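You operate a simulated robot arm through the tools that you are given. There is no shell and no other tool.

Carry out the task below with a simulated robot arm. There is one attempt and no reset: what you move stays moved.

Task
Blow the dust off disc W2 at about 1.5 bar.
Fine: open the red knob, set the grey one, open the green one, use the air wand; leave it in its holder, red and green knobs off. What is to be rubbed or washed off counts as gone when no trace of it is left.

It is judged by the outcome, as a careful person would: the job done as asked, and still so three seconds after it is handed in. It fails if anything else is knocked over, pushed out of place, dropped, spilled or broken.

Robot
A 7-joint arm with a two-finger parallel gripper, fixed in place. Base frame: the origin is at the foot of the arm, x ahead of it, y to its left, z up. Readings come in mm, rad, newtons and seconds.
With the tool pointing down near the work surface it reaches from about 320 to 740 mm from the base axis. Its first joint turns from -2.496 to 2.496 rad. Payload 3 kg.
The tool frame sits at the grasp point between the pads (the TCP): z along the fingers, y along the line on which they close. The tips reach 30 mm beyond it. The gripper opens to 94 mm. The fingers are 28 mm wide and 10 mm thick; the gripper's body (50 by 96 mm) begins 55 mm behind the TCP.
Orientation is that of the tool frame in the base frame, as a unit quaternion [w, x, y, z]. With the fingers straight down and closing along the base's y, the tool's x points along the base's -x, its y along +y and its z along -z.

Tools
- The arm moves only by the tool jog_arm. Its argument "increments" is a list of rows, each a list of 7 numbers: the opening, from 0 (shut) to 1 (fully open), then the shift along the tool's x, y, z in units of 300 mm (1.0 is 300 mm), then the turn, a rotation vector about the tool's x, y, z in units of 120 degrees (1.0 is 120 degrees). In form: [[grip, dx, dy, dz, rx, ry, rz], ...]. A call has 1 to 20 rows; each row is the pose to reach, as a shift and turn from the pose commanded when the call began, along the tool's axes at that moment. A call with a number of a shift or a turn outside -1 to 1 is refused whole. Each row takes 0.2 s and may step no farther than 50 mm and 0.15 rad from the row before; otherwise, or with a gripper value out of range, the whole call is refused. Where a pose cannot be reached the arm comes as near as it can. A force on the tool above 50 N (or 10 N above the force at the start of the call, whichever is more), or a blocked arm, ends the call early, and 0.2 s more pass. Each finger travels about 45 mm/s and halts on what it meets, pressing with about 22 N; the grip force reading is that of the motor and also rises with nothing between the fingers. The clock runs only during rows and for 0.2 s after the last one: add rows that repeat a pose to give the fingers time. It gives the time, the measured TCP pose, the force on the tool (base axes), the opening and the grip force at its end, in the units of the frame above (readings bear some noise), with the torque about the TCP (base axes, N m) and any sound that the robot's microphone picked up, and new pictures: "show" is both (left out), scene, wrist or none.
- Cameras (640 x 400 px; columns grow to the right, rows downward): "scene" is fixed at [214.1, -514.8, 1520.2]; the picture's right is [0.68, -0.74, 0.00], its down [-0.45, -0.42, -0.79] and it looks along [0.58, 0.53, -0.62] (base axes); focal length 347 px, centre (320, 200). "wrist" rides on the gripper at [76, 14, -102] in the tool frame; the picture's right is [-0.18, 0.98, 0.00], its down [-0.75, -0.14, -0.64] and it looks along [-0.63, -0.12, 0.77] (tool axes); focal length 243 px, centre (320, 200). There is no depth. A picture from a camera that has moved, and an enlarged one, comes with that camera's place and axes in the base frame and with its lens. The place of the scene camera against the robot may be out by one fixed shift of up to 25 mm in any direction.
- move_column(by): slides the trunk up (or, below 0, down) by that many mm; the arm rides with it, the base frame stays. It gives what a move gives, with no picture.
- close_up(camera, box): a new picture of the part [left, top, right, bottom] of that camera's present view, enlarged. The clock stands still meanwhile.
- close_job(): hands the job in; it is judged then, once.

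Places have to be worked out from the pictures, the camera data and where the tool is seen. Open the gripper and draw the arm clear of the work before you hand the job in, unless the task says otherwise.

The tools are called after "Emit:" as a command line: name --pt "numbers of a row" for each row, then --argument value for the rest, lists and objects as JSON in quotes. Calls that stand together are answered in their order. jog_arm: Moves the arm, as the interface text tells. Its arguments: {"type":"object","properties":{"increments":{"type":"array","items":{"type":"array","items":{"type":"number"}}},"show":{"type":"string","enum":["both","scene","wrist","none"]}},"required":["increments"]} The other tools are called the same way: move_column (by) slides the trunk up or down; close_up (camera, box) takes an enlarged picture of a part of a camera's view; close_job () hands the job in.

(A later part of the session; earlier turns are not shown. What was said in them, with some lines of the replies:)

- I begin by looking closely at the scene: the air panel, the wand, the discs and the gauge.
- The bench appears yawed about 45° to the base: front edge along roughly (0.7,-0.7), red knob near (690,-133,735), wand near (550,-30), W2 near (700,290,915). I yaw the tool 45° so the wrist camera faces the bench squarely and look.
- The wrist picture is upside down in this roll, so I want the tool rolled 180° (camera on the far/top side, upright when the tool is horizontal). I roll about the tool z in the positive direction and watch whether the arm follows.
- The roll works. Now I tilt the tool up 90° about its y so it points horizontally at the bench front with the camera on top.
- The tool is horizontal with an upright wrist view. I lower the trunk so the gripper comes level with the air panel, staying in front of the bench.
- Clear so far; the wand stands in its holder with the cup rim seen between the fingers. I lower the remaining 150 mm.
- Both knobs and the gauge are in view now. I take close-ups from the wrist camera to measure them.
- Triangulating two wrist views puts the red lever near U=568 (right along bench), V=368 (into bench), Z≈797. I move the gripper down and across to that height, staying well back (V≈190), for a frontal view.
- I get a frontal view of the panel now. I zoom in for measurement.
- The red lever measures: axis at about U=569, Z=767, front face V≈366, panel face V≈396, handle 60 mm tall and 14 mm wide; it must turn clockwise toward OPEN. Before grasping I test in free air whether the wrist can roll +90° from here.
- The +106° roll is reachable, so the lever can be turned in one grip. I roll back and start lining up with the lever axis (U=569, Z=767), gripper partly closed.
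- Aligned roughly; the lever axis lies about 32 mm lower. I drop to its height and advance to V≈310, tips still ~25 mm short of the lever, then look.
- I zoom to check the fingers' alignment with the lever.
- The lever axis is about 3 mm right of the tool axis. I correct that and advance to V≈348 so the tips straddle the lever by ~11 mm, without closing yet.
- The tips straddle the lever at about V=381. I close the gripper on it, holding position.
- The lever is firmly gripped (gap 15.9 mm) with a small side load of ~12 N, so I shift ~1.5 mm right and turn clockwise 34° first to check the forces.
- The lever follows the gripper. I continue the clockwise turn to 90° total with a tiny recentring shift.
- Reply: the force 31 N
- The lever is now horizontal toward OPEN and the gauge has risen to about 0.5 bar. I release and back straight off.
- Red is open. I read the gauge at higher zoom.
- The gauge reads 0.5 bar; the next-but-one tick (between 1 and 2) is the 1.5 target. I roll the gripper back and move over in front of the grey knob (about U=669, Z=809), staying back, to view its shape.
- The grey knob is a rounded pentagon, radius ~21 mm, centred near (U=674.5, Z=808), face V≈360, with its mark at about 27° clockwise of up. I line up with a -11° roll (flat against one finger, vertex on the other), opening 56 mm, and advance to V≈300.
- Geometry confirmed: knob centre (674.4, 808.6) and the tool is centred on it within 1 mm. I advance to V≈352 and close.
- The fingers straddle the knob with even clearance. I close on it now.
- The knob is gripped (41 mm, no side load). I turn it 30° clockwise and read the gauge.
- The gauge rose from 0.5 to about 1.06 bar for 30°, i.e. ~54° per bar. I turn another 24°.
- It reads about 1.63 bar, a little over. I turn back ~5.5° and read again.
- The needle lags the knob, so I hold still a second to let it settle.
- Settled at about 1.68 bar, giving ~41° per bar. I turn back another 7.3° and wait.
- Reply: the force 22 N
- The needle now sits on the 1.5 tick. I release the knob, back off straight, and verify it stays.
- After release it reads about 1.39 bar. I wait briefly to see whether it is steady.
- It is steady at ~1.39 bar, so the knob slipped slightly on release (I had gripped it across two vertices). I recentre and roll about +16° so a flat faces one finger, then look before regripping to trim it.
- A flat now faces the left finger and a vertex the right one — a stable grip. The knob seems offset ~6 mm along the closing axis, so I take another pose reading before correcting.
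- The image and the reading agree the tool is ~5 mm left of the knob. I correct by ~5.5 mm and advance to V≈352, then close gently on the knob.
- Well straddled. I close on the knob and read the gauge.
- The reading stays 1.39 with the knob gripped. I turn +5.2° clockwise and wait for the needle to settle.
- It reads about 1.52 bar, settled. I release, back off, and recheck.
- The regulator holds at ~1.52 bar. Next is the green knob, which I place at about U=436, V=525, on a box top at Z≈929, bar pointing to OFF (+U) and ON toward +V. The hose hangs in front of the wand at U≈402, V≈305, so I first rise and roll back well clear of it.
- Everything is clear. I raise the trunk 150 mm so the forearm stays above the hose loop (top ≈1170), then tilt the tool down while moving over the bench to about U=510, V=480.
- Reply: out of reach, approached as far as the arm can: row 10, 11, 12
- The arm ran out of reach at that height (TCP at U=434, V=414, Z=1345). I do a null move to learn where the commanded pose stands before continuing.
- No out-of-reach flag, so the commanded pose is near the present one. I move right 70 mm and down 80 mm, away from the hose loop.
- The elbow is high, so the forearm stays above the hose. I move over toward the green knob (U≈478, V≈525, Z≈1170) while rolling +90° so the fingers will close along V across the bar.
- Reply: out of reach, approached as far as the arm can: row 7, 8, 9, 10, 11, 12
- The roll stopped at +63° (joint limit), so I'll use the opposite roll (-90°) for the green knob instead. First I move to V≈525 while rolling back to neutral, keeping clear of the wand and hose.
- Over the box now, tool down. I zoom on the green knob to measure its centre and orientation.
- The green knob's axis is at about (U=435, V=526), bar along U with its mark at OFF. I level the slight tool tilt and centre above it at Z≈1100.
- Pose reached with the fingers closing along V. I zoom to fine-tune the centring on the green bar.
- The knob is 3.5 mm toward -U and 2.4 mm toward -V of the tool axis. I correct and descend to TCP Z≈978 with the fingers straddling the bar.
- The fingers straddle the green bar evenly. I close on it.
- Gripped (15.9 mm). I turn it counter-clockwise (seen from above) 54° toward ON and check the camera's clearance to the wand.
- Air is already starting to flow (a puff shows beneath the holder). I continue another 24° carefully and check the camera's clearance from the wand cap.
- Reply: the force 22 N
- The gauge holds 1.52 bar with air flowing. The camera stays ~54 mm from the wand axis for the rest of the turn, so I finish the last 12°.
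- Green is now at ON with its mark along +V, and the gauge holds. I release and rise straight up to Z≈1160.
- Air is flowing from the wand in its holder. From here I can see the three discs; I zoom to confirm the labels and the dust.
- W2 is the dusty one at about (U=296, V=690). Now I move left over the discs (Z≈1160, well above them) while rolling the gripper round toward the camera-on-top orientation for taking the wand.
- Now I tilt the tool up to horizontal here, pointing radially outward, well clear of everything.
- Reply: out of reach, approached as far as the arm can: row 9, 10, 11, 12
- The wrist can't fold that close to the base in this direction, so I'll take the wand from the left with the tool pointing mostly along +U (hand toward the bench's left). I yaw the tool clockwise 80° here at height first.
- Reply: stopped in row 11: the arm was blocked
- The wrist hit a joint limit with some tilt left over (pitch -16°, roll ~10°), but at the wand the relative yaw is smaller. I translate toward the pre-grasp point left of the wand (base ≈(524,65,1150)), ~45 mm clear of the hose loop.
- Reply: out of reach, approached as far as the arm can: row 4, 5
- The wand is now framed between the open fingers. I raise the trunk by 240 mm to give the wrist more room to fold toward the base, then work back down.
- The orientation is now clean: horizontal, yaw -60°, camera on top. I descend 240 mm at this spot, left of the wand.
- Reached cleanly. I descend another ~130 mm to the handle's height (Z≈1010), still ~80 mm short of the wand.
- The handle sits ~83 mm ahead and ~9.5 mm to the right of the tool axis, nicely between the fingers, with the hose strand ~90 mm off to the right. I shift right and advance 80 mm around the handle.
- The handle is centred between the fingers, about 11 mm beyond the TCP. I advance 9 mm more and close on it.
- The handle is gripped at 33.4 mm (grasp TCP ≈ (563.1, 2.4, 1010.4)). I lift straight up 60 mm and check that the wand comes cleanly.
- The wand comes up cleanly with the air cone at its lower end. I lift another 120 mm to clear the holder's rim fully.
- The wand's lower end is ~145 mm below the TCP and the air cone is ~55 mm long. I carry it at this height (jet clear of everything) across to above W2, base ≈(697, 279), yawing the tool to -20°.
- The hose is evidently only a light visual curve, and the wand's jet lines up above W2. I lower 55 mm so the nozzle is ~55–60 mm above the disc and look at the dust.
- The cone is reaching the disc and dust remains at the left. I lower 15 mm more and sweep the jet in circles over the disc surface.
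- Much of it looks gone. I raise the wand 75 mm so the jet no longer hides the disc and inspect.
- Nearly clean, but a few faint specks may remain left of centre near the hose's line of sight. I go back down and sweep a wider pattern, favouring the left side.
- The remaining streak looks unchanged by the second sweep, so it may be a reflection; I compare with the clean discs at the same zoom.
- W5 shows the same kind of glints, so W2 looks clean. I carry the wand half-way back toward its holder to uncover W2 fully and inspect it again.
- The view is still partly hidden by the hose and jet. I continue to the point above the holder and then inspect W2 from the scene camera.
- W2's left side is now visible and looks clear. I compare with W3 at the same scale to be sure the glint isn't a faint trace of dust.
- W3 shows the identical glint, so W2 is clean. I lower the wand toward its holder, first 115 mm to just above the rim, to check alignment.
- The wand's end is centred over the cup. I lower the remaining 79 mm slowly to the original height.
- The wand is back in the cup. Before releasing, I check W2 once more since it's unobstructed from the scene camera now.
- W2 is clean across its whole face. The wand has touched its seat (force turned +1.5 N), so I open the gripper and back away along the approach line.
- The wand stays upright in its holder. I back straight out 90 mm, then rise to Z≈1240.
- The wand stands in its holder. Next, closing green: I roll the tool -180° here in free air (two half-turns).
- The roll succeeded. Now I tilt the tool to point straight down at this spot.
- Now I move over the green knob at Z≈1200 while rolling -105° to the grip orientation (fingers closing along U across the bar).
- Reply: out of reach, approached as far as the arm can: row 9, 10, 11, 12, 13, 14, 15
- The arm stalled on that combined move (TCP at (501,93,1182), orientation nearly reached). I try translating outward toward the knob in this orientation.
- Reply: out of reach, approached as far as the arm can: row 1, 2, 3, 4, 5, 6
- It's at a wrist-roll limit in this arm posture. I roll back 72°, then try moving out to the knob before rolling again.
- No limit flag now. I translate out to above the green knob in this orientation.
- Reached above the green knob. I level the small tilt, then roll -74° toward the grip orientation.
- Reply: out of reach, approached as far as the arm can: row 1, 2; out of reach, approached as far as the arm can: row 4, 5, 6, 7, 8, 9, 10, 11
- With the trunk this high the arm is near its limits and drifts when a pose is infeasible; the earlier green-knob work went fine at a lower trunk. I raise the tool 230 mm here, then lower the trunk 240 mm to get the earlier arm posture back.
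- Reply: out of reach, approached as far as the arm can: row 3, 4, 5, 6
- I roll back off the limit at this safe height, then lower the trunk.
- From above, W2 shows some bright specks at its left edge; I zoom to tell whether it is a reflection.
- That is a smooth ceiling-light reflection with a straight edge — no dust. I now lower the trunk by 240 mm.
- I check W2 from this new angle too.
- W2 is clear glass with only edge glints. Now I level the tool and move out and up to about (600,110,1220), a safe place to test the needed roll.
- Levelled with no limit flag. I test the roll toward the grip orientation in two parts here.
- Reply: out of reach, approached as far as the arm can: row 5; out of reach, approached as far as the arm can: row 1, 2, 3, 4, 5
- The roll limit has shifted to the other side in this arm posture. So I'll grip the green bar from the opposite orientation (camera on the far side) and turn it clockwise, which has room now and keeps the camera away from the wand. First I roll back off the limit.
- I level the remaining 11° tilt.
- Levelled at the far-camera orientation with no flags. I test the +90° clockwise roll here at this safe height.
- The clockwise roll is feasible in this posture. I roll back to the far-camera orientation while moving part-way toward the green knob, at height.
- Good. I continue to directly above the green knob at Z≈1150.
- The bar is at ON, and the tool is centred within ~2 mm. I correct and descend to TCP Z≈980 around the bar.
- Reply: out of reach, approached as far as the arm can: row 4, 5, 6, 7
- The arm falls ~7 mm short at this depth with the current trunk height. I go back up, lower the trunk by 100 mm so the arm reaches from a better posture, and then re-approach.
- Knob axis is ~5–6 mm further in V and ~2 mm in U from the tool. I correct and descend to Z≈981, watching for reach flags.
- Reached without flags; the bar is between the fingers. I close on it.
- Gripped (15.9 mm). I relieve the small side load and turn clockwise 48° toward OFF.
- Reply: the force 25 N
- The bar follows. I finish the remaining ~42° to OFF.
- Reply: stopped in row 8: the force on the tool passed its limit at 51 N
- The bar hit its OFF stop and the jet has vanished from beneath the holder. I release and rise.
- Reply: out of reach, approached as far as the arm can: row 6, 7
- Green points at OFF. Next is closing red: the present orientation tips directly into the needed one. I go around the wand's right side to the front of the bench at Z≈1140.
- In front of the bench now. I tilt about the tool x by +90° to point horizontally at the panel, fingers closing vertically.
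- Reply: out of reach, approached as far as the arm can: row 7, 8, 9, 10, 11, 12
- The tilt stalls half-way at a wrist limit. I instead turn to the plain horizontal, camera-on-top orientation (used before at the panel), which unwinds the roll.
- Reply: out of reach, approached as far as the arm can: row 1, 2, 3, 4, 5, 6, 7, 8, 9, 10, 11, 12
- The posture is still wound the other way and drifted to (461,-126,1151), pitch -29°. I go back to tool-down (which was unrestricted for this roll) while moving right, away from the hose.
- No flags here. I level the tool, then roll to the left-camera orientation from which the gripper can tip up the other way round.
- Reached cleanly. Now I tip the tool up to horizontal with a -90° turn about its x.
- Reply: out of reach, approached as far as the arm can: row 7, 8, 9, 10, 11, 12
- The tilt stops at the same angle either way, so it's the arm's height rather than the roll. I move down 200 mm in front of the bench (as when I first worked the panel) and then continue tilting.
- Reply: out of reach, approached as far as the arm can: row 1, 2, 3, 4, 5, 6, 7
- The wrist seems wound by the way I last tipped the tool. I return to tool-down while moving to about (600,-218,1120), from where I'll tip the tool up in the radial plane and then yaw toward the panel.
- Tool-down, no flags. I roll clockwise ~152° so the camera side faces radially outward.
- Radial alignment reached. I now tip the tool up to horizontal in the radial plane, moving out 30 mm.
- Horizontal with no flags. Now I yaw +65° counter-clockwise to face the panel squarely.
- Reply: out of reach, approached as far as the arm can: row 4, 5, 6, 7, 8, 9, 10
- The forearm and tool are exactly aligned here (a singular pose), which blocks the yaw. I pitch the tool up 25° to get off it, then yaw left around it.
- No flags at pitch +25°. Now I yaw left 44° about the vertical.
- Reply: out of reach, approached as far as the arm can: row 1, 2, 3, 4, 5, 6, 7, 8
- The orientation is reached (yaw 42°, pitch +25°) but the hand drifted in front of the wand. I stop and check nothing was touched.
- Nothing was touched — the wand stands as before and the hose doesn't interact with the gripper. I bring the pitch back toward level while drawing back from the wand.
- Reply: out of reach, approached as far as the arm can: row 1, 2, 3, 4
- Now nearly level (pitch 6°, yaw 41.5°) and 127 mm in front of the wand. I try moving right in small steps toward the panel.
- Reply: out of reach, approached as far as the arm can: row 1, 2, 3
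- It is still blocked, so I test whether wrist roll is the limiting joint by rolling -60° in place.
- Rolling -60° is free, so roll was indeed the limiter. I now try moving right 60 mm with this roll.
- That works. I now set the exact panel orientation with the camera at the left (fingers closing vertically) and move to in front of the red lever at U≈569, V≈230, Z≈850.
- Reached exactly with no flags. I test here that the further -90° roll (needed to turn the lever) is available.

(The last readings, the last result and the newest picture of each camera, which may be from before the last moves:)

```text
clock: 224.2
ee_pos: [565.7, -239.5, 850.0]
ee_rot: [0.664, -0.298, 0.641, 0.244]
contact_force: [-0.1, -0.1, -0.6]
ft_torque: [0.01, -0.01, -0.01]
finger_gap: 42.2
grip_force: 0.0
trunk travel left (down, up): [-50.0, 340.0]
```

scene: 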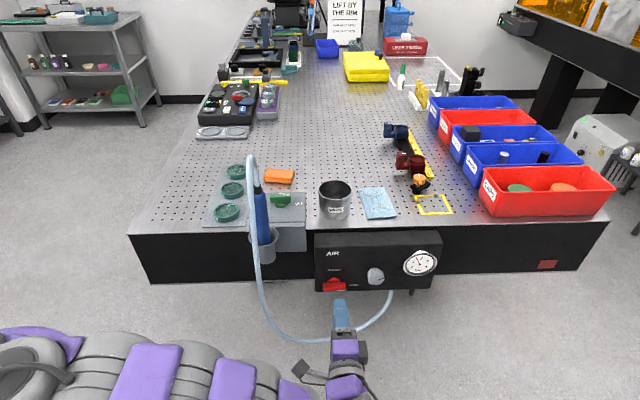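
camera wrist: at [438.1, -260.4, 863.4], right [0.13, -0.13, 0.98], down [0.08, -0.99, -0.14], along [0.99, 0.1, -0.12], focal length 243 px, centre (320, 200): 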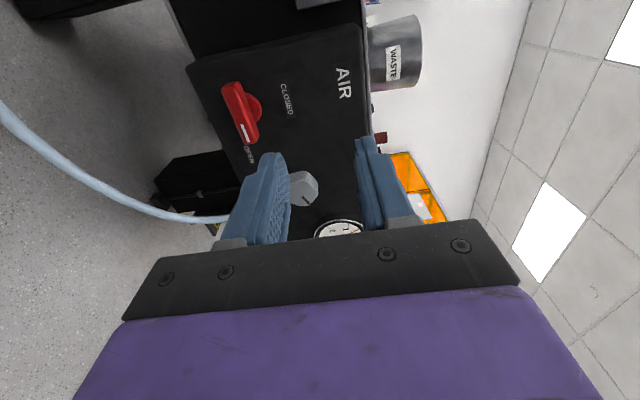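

The roll is available. I roll back to the vertical-closing orientation and lower to the lever's height (Z≈769).

Emit:
jog_arm --pt "0.45 0.02 0.002 0 0 0 0.0625" --pt "0.45 0.04 0.003 0 0 0 0.125" --pt "0.45 0.06 0.005 0 0 0 0.1875" --pt "0.45 0.08 0.007 0 0 0 0.25" --pt "0.45 0.1 0.008 0 0 0 0.3125" --pt "0.45 0.12 0.01 0 0 0 0.375" --pt "0.45 0.14 0.012 0 0 0 0.4375" --pt "0.45 0.16 0.013 0 0 0 0.5" --pt "0.45 0.18 0.015 0 0 0 0.5625" --pt "0.45 0.21 0.017 0 0 0 0.625" --pt "0.45 0.24 0.02 0 0 0 0.6875" --pt "0.45 0.266 0.022 0 0 0 0.75" --pt "0.45 0.266 0.022 0 0 0 0.79" --pt "0.45 0.266 0.022 0 0 0 0.79" --show "both"

Emit:
close_up --camera "wrist" --box '[220, 20, 460, 190]'

Emit:
close_up --camera "scene" --box '[300, 250, 400, 350]'

```text
clock: 227.2
ee_pos: [565.5, -237.3, 770.2]
ee_rot: [0.268, 0.271, 0.653, 0.654]
contact_force: [-0.3, 0.5, -0.2]
ft_torque: [-0.02, 0.04, -0.03]
finger_gap: 42.3
grip_force: 0.0
trunk travel left (down, up): [-50.0, 340.0]
camera wrist: at [438.2, -258.6, 783.9], right [0.13, -0.13, 0.98], down [0.08, -0.99, -0.14], along [0.99, 0.1, -0.12], focal length 243 px, centre (320, 200)
```

scene: 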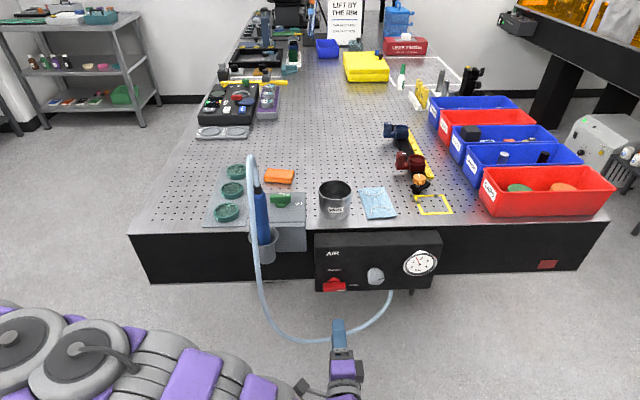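
wrist: 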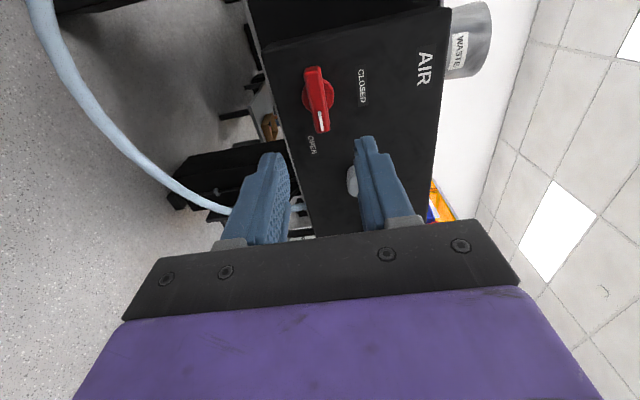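

```text
2.35 times, centred on (340, 105) of wrist
camera zoom: at [438.2, -258.6, 783.9], right [0.13, -0.13, 0.98], down [0.08, -0.99, -0.14], along [0.99, 0.1, -0.12], focal length 571 px, centre (273, 424)
```

zoom: 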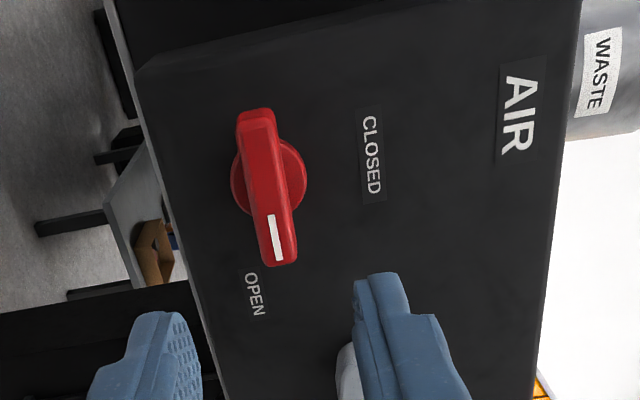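

```text
4.00 times, centred on (350, 300) of scene
camera zoom: at [214.1, -514.8, 1520.2], right [0.68, -0.74, 0.0], down [-0.45, -0.42, -0.79], along [0.58, 0.53, -0.62], focal length 1390 px, centre (200, -200)
```

zoom: 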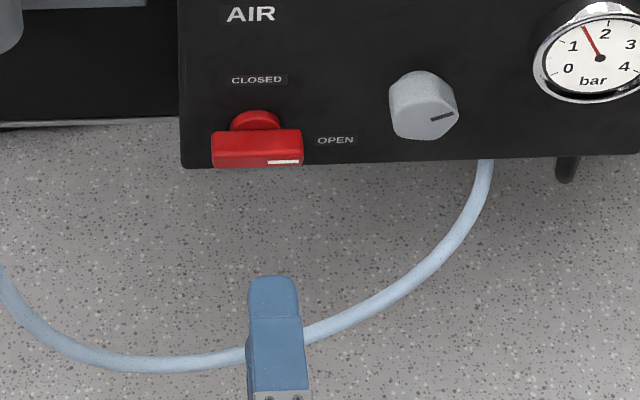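

The lever is horizontal at Z≈768 with its mark at OPEN. I centre on the axis (U≈570.5, Z≈768) and advance to V≈349 with the fingers straddling it above and below.

Emit:
jog_arm --pt "0.45 -0.009 -0.006 0.08 0 0 0" --pt "0.45 -0.009 -0.006 0.18 0 0 0" --pt "0.45 -0.009 -0.006 0.27 0 0 0" --pt "0.45 -0.009 -0.006 0.33 0 0 0" --pt "0.45 -0.009 -0.006 0.39 0 0 0" --pt "0.45 -0.009 -0.006 0.39 0 0 0" --show "both"

Emit:
close_up --camera "wrist" --box '[220, 40, 460, 190]'

Emit:
close_up --camera "scene" --box '[300, 250, 400, 350]'

```text
clock: 228.6
ee_pos: [649.9, -158.1, 768.5]
ee_rot: [0.269, 0.271, 0.653, 0.654]
contact_force: [-0.2, 0.1, 0.7]
ft_torque: [0.03, -0.03, 0.0]
finger_gap: 42.3
grip_force: 0.1
trunk travel left (down, up): [-50.0, 340.0]
camera wrist: at [522.3, -178.1, 781.7], right [0.13, -0.13, 0.98], down [0.08, -0.99, -0.14], along [0.99, 0.1, -0.12], focal length 243 px, centre (320, 200)
```

scene: 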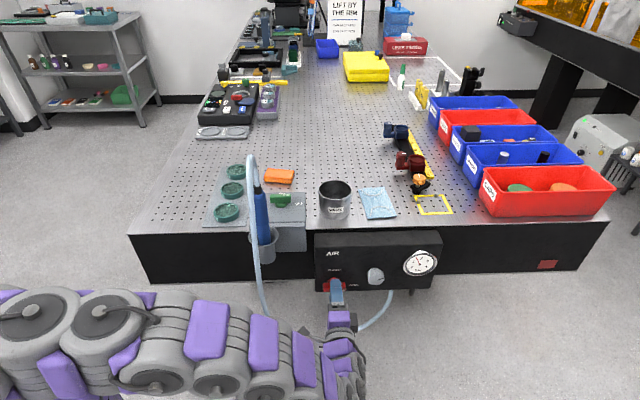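
wrist: 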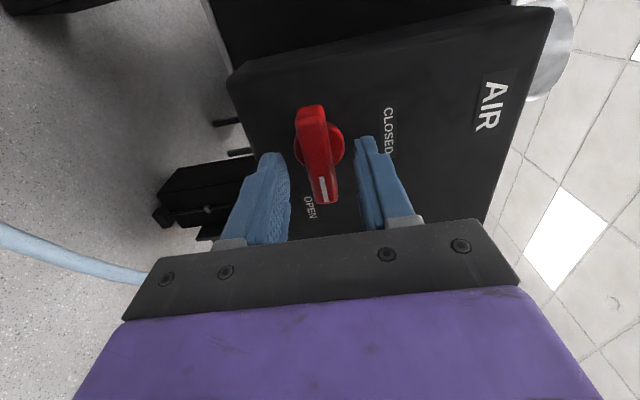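

```text
2.67 times, centred on (340, 115) of wrist
camera zoom: at [522.3, -178.1, 781.7], right [0.13, -0.13, 0.98], down [0.08, -0.99, -0.14], along [0.99, 0.1, -0.12], focal length 647 px, centre (267, 427)
```

zoom: 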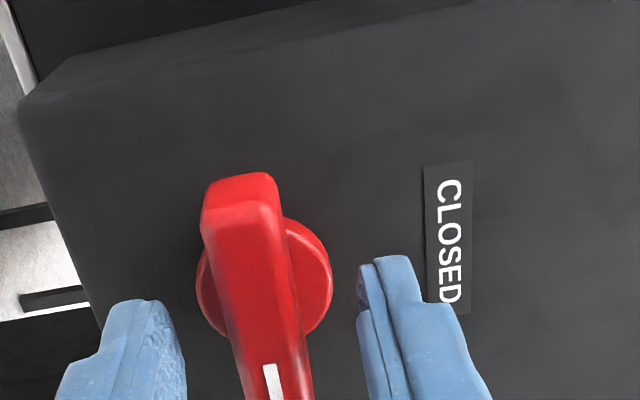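

```text
4.00 times, centred on (350, 300) of scene
camera zoom: at [214.1, -514.8, 1520.2], right [0.68, -0.74, 0.0], down [-0.45, -0.42, -0.79], along [0.58, 0.53, -0.62], focal length 1390 px, centre (200, -200)
```

zoom: 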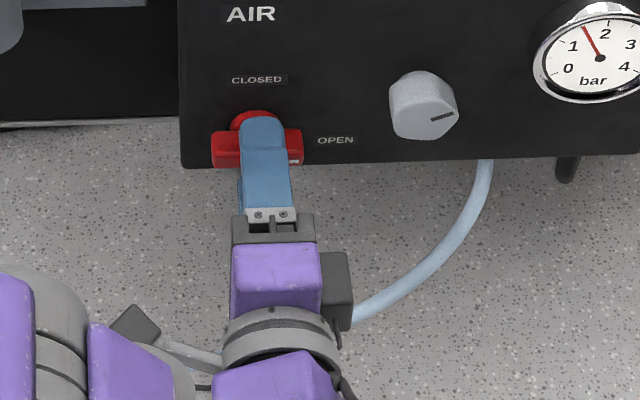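

The fingers straddle the lever centred on its axis. I close on it.

Emit:
jog_arm --pt "0.3 0 0 0.006 0 0 0" --pt "0.0 0 0 0.006 0 0 0" --pt "0.0 0 0 0.006 0 0 0" --pt "0.0 0 0 0.006 0 0 0" --pt "0.0 0 0 0.006 0 0 0" --show "none"

```text
clock: 229.8
ee_pos: [651.9, -156.2, 768.2]
ee_rot: [0.269, 0.271, 0.653, 0.654]
contact_force: [0.6, -0.3, -0.4]
ft_torque: [-0.11, -0.11, 0.21]
finger_gap: 15.8
grip_force: 45.0
trunk travel left (down, up): [-50.0, 340.0]
```

Gripped (15.8 mm) with no side load. I turn counter-clockwise 48° toward CLOSED and check.

Emit:
jog_arm --pt "0.0 0 0 0 0 0 -0.05" --pt "0.0 0 0 0 0 0 -0.1" --pt "0.0 0 0 0 0 0 -0.15" --pt "0.0 0 0 0 0 0 -0.2" --pt "0.0 0 0 0 0 0 -0.25" --pt "0.0 0 0 0 0 0 -0.3" --pt "0.0 0 0 0 0 0 -0.35" --pt "0.0 0 0 0 0 0 -0.4" --show "scene"

Emit:
close_up --camera "scene" --box '[300, 250, 400, 350]'

```text
clock: 231.6
ee_pos: [651.4, -155.6, 767.8]
ee_rot: [0.511, -0.018, 0.707, 0.488]
contact_force: [-0.1, 6.2, -0.2]
ft_torque: [-0.51, 0.49, 0.8]
finger_gap: 15.8
grip_force: 44.8
trunk travel left (down, up): [-50.0, 340.0]
```

scene: 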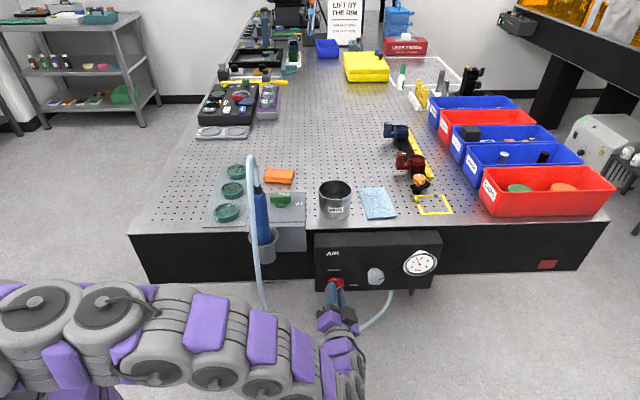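

```text
4.00 times, centred on (350, 300) of scene
camera zoom: at [214.1, -514.8, 1520.2], right [0.68, -0.74, 0.0], down [-0.45, -0.42, -0.79], along [0.58, 0.53, -0.62], focal length 1390 px, centre (200, -200)
```

zoom: 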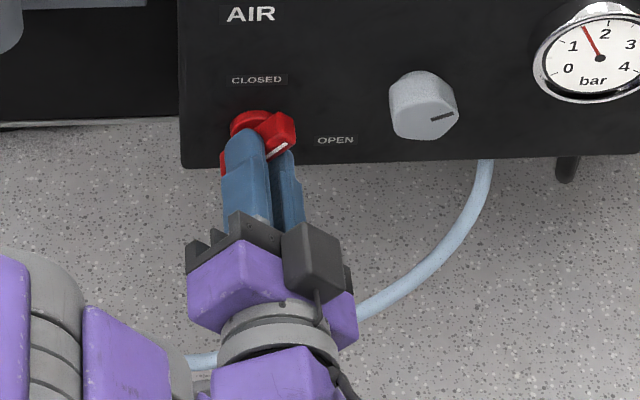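

The lever follows with low forces. I finish the remaining ~43° to CLOSED.

Emit:
jog_arm --pt "0.0 0 0 0 0 0 -0.05" --pt "0.0 0 0 0 0 0 -0.1" --pt "0.0 0 0 0 0 0 -0.15" --pt "0.0 0 0 0 0 0 -0.2" --pt "0.0 0 0 0 0 0 -0.25" --pt "0.0 0 0 0 0 0 -0.3" --pt "0.0 0 0 0 0 0 -0.34" --pt "0.0 0 0 0 0 0 -0.36" --pt "0.0 0 0 0 0 0 -0.36" --show "both"

Emit:
close_up --camera "scene" --box '[300, 220, 460, 320]'

```text
clock: 233.6
ee_pos: [650.6, -155.9, 768.8]
ee_rot: [0.656, -0.277, 0.651, 0.264]
contact_force: [-17.1, 10.1, 1.0]
ft_torque: [0.6, 0.87, -0.02]
finger_gap: 15.9
grip_force: 44.6
trunk travel left (down, up): [-50.0, 340.0]
camera wrist: at [568.0, -220.4, 691.4], right [-0.7, 0.7, 0.17], down [-0.36, -0.54, 0.76], along [0.62, 0.47, 0.63], focal length 243 px, centre (320, 200)
```

scene: 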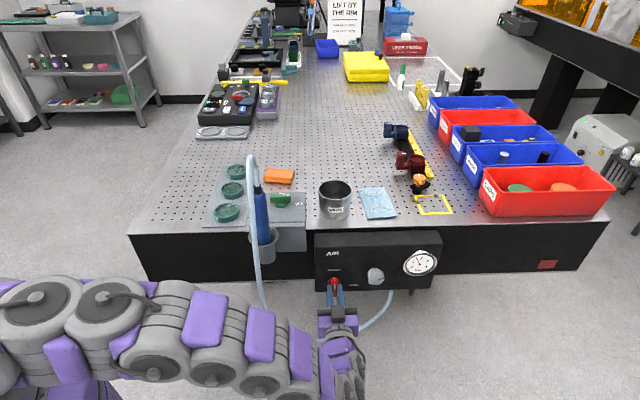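
wrist: 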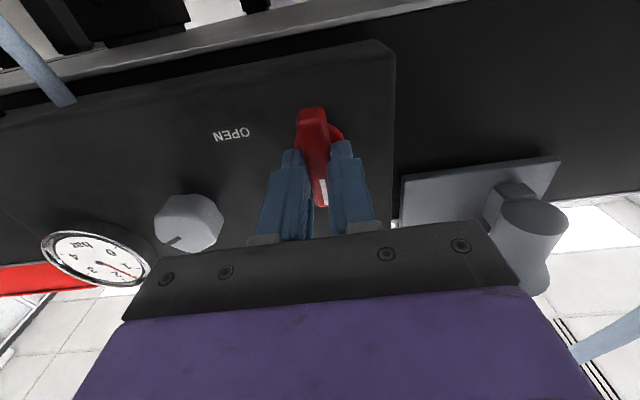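

```text
4.00 times, centred on (380, 270) of scene
camera zoom: at [214.1, -514.8, 1520.2], right [0.68, -0.74, 0.0], down [-0.45, -0.42, -0.79], along [0.58, 0.53, -0.62], focal length 1390 px, centre (80, -80)
```

zoom: 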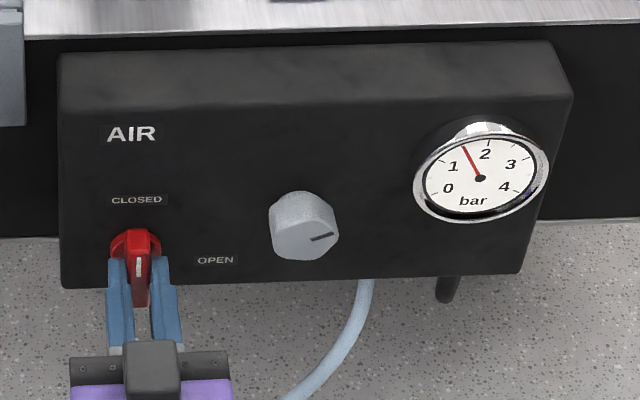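

Red is vertical with its mark at CLOSED; the gauge just holds the air trapped between the two closed valves. I release and back off.

Emit:
jog_arm --pt "0.2 0 0 0 0 0 0" --pt "0.45 0 0 0 0 0 0" --pt "0.45 0 0 0 0 0 0" --pt "0.45 0 0 -0.1 0 0 0" --pt "0.45 0 0 -0.25 0 0 0" --pt "0.45 0 0 -0.4 0 0 0" --pt "0.6 0 0 -0.45 0 0 0" --show "both"

Emit:
close_up --camera "scene" --box '[300, 220, 460, 320]'

Emit:
close_up --camera "scene" --box '[200, 150, 330, 290]'

```text
clock: 235.2
ee_pos: [554.4, -251.7, 766.5]
ee_rot: [0.655, -0.277, 0.651, 0.266]
contact_force: [0.0, -1.1, 0.4]
ft_torque: [0.01, 0.02, -0.02]
finger_gap: 56.4
grip_force: 0.0
trunk travel left (down, up): [-50.0, 340.0]
camera wrist: at [471.6, -316.4, 688.5], right [-0.7, 0.7, 0.17], down [-0.36, -0.54, 0.76], along [0.62, 0.47, 0.63], focal length 243 px, centre (320, 200)
```

scene: 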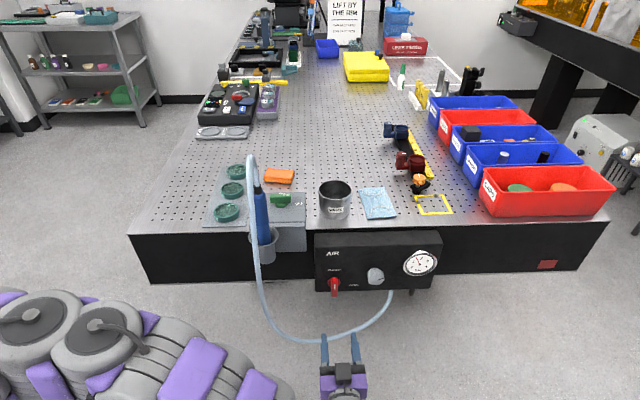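
wrist: 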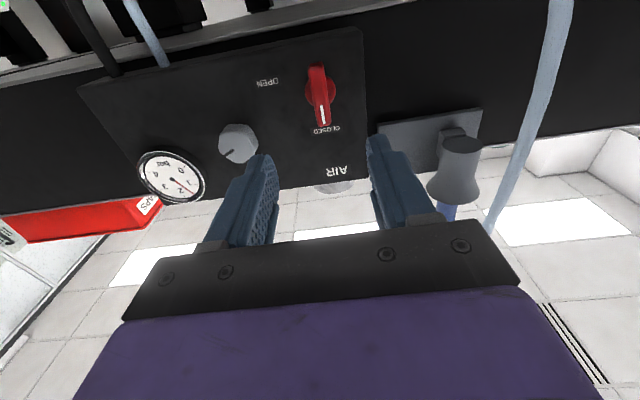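

```text
4.00 times, centred on (380, 270) of scene
camera zoom: at [214.1, -514.8, 1520.2], right [0.68, -0.74, 0.0], down [-0.45, -0.42, -0.79], along [0.58, 0.53, -0.62], focal length 1390 px, centre (80, -80)
```

zoom: 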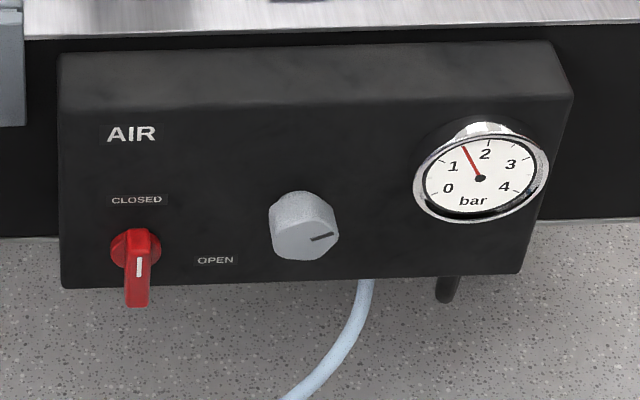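

```text
2.86 times, centred on (265, 220) of scene
camera zoom: at [214.1, -514.8, 1520.2], right [0.68, -0.74, 0.0], down [-0.45, -0.42, -0.79], along [0.58, 0.53, -0.62], focal length 992 px, centre (477, 143)
```

zoom: 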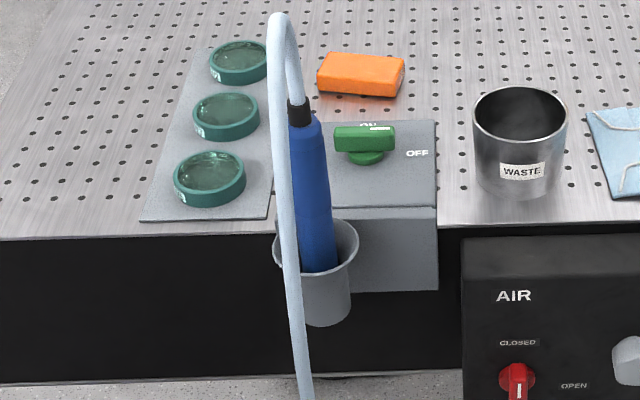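

Red matches its original CLOSED position, green is OFF, the wand is in its holder. I open the gripper fully, draw back a little further, and take a last look at W2.

Emit:
jog_arm --pt "0.8 0 0 -0.08 0 0 0" --pt "1.0 0 0 -0.16 0 0 0" --pt "1.0 0 0 -0.16 0 0 0" --pt "1.0 0 0 -0.16 0 0 0" --show "scene"

Emit:
close_up --camera "scene" --box '[220, 155, 255, 185]'

Emit:
close_up --camera "scene" --box '[240, 180, 300, 225]'

```text
clock: 236.2
ee_pos: [521.6, -283.7, 767.7]
ee_rot: [0.656, -0.276, 0.651, 0.265]
contact_force: [0.2, 0.5, -0.3]
ft_torque: [-0.02, 0.0, 0.0]
finger_gap: 93.9
grip_force: 0.0
trunk travel left (down, up): [-50.0, 340.0]
```

scene: 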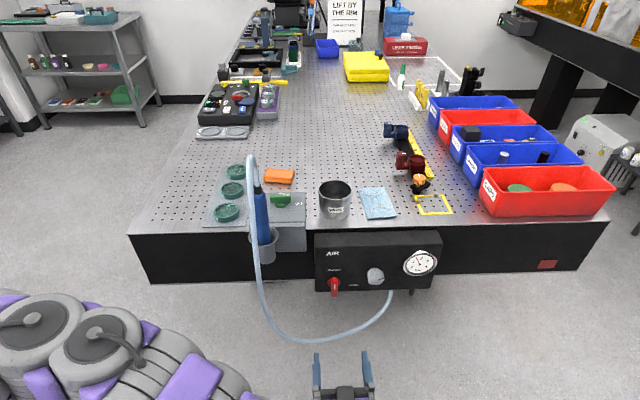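

```text
13.33 times, centred on (238, 170) of scene
camera zoom: at [214.1, -514.8, 1520.2], right [0.68, -0.74, 0.0], down [-0.45, -0.42, -0.79], along [0.58, 0.53, -0.62], focal length 4632 px, centre (1420, 600)
```

zoom: 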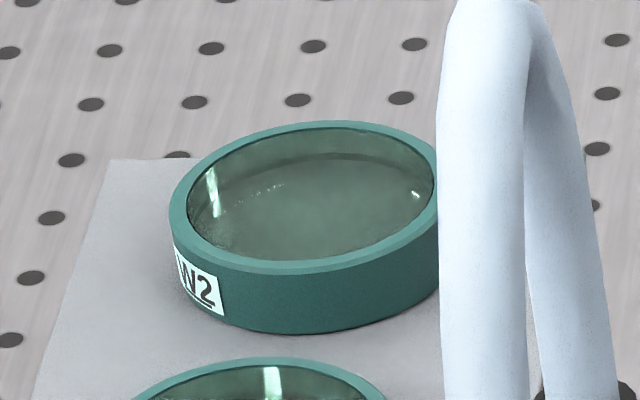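

```text
8.89 times, centred on (270, 202) of scene
camera zoom: at [214.1, -514.8, 1520.2], right [0.68, -0.74, 0.0], down [-0.45, -0.42, -0.79], along [0.58, 0.53, -0.62], focal length 3088 px, centre (764, 178)
```

zoom: 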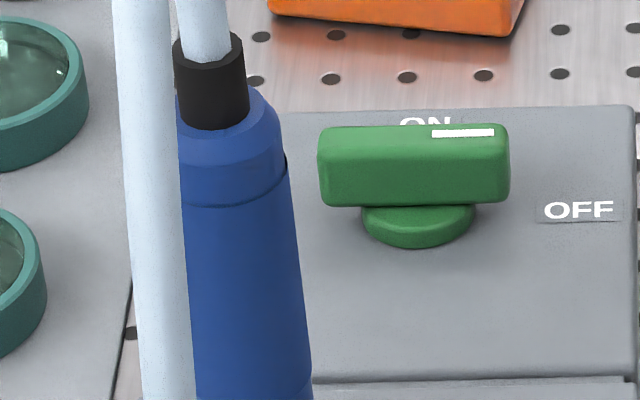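

W2 shows no dust from any of the angles I checked. Green is at OFF, red is at CLOSED, and the wand is in its holder. The gripper is open and the arm is clear of the bench, so I hand the job in.

Emit:
close_job

```text
The job is handed in.
```

Disc W2 has been blown clean with the air wand, and the job is handed in.

- **Pressure:** I set the grey knob to about 1.5 bar. The gauge read roughly 1.52 and held there while the air was flowing.
- **Dust:** I swept the jet over W2 twice. No trace showed afterwards from the scene camera or the wrist camera. The small glint that remains also appears on W3, so I took it as a reflection.
- **End state:** The wand is back in its holder, and the red and green knobs are off. The gripper is open and the arm is clear of the bench.

The gauge still reads about 1.5 bar, because air is trapped between the two closed valves. While I was bringing the arm back to close the red knob, it drifted close in front of the wand. I checked afterwards: nothing was touched and the wand had not moved.
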